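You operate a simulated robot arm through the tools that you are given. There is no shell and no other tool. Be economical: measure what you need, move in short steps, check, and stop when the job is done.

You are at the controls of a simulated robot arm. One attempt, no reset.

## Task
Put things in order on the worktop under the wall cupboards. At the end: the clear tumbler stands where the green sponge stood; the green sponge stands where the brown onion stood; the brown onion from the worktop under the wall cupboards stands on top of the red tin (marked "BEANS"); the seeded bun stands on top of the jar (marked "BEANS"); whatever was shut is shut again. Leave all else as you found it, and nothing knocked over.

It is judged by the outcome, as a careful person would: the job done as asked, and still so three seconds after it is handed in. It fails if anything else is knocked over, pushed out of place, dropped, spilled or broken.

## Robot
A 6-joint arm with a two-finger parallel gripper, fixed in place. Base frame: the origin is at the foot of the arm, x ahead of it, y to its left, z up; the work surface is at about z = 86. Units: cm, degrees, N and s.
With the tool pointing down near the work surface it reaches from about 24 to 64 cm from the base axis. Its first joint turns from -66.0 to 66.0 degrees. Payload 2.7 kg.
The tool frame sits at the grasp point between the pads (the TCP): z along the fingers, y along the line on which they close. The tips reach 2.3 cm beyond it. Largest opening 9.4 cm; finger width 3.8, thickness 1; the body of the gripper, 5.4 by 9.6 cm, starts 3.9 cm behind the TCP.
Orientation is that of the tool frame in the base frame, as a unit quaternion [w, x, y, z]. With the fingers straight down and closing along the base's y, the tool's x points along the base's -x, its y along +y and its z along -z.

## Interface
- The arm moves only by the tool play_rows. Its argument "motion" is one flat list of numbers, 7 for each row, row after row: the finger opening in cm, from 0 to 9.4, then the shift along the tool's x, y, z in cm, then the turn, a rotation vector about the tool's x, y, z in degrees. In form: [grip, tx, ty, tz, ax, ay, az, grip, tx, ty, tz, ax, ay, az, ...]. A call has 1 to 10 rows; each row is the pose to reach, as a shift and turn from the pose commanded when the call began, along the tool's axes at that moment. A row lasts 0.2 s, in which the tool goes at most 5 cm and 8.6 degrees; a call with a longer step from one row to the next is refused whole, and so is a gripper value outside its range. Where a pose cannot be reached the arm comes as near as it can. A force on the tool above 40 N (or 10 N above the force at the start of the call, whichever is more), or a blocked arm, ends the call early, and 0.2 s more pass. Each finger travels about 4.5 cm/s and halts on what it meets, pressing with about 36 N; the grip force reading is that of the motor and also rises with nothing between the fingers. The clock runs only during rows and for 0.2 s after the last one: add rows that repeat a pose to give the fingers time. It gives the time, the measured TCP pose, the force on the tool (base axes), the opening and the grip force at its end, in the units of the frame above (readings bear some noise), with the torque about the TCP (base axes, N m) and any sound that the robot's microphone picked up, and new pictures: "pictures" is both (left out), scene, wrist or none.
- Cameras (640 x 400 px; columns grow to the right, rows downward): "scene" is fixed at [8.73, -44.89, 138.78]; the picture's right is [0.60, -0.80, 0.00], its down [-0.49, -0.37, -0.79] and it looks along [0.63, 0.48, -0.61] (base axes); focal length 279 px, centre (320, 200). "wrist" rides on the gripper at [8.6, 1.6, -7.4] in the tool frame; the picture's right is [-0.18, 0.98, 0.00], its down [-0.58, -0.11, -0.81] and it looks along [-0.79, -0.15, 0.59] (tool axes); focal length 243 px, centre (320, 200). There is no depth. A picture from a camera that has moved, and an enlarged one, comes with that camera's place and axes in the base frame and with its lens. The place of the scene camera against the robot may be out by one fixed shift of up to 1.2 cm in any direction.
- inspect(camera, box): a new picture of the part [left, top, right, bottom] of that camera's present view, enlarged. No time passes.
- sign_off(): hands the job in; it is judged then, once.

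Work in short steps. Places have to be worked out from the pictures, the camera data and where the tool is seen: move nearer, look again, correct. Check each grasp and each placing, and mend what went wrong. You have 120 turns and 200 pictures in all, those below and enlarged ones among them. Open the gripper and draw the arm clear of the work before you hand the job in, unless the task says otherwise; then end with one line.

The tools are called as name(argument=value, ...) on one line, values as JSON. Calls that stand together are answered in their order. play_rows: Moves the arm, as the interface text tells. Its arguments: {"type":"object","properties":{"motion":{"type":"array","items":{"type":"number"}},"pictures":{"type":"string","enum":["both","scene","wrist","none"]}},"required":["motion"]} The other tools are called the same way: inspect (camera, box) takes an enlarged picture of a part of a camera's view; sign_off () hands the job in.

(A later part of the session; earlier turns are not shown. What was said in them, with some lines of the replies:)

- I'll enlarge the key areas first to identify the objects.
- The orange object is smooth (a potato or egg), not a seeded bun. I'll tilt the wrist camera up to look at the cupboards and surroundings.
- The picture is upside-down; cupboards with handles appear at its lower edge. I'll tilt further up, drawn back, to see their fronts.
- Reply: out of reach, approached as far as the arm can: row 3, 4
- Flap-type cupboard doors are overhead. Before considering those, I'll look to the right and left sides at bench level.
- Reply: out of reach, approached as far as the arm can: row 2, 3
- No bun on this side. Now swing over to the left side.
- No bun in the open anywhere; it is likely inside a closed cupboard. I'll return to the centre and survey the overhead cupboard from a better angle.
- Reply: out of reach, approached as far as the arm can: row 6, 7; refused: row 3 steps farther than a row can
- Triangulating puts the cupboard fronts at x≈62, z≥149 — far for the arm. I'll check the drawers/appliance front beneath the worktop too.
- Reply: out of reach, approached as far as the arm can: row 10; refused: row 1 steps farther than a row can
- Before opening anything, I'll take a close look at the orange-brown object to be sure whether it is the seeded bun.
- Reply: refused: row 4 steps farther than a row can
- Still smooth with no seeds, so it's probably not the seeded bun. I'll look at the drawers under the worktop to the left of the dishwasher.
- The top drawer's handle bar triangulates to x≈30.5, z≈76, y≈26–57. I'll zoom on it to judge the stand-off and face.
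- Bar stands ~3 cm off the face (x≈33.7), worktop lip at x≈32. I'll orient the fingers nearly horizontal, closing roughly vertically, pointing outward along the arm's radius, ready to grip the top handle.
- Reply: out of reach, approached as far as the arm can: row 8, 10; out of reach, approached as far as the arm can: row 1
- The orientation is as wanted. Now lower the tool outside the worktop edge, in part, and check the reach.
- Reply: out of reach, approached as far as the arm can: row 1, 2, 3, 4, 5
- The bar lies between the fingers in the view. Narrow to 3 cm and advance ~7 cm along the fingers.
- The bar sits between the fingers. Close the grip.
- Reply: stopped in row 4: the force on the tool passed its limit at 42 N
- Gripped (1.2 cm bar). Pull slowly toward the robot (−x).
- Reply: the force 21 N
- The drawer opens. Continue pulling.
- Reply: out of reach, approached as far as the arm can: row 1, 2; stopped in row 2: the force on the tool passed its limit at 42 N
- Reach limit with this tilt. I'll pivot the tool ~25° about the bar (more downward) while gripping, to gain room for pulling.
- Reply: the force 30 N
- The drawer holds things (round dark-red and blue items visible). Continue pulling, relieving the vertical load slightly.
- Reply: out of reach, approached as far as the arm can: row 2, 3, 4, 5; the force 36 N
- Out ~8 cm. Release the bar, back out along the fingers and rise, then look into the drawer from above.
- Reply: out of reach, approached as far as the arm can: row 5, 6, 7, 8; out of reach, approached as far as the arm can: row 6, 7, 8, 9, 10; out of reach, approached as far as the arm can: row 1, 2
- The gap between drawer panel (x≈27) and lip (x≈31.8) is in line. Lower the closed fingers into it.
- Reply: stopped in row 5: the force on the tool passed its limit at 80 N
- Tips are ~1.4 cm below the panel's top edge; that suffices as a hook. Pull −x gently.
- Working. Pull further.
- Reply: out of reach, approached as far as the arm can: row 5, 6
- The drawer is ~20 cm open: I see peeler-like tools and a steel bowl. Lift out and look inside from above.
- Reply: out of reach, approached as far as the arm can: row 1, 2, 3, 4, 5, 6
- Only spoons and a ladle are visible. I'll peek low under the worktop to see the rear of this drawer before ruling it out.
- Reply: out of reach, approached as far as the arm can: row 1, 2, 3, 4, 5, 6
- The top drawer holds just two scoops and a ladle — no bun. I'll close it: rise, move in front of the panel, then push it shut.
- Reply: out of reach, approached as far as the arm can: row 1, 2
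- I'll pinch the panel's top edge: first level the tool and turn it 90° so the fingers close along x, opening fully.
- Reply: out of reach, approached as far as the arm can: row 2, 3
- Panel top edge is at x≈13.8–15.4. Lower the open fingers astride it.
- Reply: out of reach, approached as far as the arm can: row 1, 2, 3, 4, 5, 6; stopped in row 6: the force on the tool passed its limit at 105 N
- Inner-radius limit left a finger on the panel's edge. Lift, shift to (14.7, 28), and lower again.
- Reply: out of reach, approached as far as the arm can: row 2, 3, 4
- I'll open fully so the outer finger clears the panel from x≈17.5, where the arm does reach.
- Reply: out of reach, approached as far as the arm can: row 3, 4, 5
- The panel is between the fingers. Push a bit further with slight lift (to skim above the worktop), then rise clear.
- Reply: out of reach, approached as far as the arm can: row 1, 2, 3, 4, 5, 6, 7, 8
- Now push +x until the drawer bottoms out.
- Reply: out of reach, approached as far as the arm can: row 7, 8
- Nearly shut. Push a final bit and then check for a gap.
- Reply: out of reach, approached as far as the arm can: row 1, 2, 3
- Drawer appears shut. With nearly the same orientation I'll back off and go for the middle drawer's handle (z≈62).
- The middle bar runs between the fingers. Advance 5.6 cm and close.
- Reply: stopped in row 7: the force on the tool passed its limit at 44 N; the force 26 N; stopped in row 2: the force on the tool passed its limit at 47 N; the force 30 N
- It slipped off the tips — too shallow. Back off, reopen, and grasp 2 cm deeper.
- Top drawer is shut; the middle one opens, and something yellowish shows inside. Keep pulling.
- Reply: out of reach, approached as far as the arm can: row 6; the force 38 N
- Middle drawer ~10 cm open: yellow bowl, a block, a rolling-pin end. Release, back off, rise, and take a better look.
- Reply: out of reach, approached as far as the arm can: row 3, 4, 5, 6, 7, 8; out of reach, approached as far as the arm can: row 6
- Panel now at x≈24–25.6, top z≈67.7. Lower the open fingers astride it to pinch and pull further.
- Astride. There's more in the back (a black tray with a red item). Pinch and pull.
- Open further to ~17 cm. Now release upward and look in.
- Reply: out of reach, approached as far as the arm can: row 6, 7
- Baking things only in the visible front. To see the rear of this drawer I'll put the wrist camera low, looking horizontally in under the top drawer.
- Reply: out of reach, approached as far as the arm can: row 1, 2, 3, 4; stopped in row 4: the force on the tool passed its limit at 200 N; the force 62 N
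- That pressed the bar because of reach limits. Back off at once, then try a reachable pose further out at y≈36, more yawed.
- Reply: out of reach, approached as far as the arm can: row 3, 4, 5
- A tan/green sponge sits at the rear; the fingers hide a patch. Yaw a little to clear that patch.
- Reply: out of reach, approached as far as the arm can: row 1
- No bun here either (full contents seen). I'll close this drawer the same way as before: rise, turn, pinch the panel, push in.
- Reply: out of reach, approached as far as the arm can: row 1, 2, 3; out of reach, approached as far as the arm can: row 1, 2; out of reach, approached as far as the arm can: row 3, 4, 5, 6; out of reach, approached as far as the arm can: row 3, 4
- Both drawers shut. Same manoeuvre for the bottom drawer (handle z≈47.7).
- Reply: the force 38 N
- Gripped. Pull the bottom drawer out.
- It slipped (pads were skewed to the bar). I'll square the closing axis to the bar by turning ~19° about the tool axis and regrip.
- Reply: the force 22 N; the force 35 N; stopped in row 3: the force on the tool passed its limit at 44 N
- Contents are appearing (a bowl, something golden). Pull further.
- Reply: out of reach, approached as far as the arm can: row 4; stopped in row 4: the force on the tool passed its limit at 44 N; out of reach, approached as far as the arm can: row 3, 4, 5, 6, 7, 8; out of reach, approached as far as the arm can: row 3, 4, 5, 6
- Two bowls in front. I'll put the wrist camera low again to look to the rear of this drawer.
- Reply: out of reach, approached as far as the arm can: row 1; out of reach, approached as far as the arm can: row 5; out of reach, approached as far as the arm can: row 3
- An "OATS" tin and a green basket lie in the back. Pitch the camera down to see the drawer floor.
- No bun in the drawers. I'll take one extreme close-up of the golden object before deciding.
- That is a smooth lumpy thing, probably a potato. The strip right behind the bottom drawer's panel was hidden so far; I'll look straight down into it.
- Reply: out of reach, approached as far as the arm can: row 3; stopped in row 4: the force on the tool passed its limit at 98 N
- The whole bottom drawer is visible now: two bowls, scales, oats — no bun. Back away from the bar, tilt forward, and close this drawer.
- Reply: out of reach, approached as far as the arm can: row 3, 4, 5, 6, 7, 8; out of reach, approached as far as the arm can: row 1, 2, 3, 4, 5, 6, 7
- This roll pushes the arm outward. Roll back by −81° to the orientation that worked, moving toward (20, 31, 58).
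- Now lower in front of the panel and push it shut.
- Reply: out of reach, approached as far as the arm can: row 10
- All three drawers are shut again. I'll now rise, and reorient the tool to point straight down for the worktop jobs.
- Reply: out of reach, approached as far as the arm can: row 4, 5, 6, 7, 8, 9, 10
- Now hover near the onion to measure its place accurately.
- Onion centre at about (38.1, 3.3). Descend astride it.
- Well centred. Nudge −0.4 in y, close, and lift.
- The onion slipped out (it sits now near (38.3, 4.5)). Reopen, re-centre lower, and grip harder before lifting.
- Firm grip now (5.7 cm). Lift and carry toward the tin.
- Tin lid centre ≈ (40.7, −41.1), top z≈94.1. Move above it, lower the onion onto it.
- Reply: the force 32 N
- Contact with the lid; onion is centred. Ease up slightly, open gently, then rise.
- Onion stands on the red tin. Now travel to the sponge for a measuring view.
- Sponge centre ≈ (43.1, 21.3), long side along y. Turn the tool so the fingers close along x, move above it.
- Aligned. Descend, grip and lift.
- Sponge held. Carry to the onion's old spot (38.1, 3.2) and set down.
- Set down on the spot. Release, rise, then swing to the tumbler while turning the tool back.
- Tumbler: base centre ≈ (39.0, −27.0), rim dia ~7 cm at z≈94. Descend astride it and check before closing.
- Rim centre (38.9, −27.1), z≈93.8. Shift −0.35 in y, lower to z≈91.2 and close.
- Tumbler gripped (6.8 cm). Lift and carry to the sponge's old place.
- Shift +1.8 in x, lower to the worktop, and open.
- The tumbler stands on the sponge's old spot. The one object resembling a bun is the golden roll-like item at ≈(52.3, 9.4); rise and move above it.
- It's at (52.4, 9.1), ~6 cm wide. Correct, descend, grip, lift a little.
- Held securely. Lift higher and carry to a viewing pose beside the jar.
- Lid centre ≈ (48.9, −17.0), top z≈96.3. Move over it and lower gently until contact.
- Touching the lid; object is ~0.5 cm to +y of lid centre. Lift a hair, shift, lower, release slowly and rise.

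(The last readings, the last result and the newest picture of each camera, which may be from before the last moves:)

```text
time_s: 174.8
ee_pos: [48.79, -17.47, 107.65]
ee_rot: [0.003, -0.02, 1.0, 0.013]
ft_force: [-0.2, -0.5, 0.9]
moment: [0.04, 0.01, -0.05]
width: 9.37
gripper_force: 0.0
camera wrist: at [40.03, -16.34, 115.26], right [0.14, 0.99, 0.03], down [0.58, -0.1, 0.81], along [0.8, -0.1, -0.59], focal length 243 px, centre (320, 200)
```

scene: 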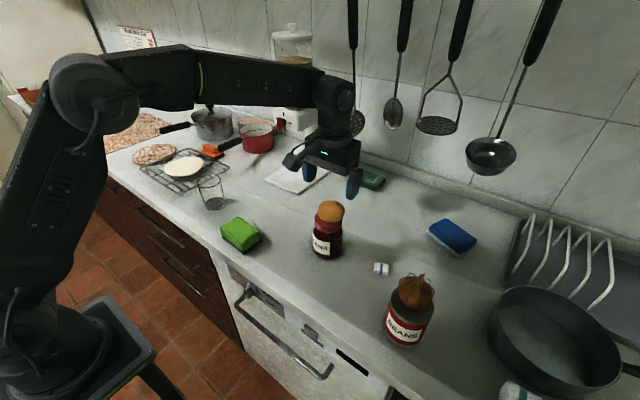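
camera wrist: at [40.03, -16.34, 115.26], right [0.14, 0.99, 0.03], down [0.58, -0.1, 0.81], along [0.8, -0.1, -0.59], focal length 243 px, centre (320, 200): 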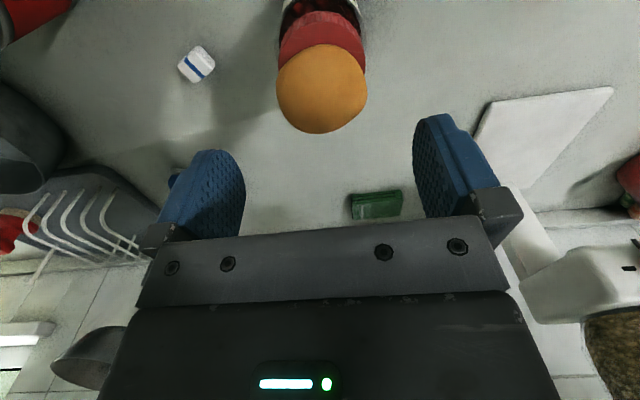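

It rests stably on the jar. Draw the arm clear and check everything, including the drawers.

play_rows(motion=[9.4, 0, 0, -4.5, 0, 0, 0, 9.4, 0.5, 0, -9, 0, 0, 0, 9.4, 2.5, 3.5, -11.5, 0, 0, 0, 9.4, 4.5, 7.5, -12.5, 0, 0, 0, 9.4, 6.5, 11.5, -13, 0, 0, 0, 9.4, 8.5, 14, -13, 0, 0, 0, 9.4, 8.5, 14, -13, 0, 0, 0], pictures="both")

inspect(camera="scene", box=[60, 150, 280, 330])

inspect(camera="scene", box=[290, 190, 450, 350])

```text
time_s: 176.4
ee_pos: [39.7, -3.99, 121.14]
ee_rot: [0.002, -0.02, 1.0, 0.013]
ft_force: [-0.1, 0.6, -0.3]
moment: [0.01, 0.01, 0.0]
width: 9.43
gripper_force: 0.0
camera wrist: at [30.87, -2.91, 128.56], right [0.14, 0.99, 0.03], down [0.58, -0.1, 0.81], along [0.8, -0.1, -0.59], focal length 243 px, centre (320, 200)
```

scene: 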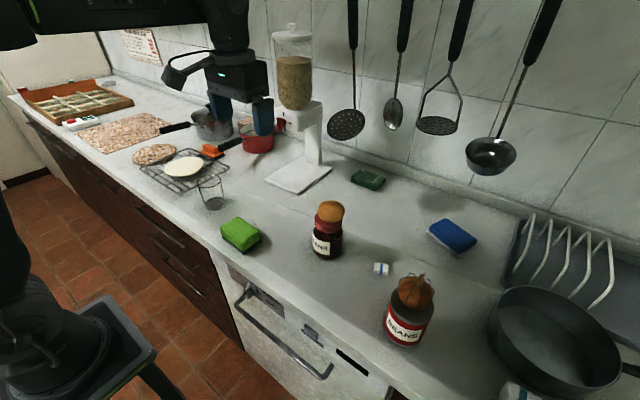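
wrist: 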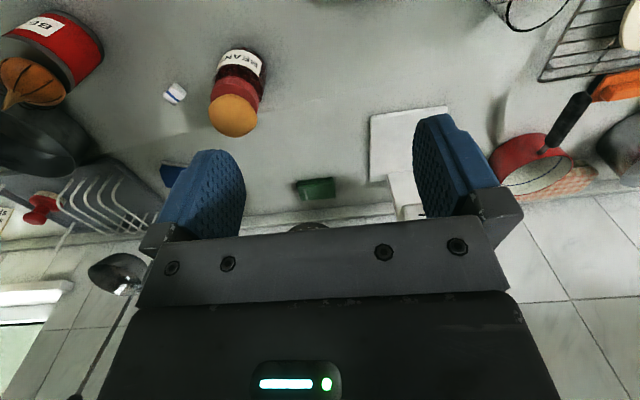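

```text
2.22 times, centred on (170, 240) of scene
camera zoom: at [8.73, -44.89, 138.78], right [0.6, -0.8, 0.0], down [-0.49, -0.37, -0.79], along [0.63, 0.48, -0.61], focal length 620 px, centre (653, 111)
```

zoom: 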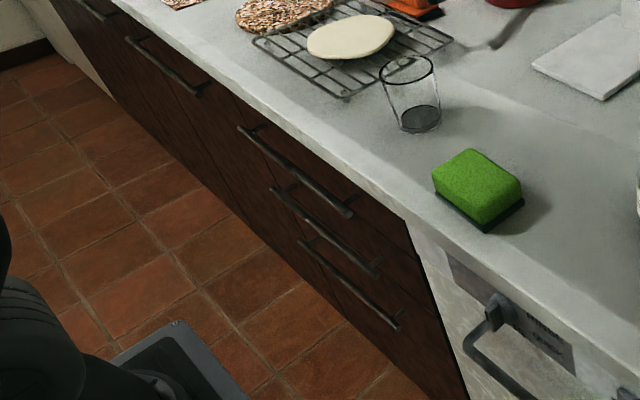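

```text
2.50 times, centred on (370, 270) of scene
camera zoom: at [8.73, -44.89, 138.78], right [0.6, -0.8, 0.0], down [-0.49, -0.37, -0.79], along [0.63, 0.48, -0.61], focal length 697 px, centre (195, 25)
```

zoom: 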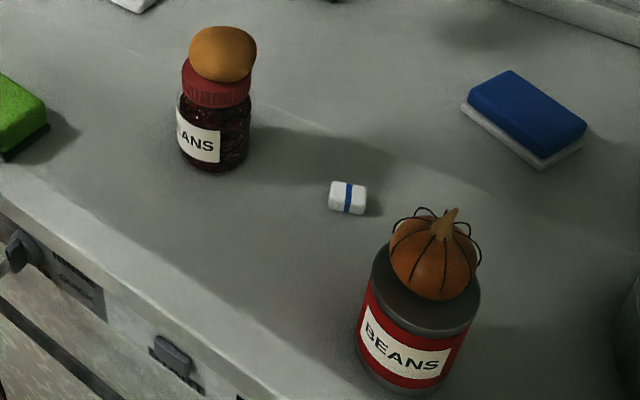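

All the drawers look shut and everything stands steady, with the arm clear, so I'm handing in now. One doubt remains about which object is the bun.

sign_off()

```text
The job is handed in.
```

The tumbler, sponge and onion are where you asked, and the three drawers I opened look shut again, but I never found a bun with visible seeds: I put the smooth golden bun-like object on the jar as the closest match, and it may be the wrong item (perhaps a potato).
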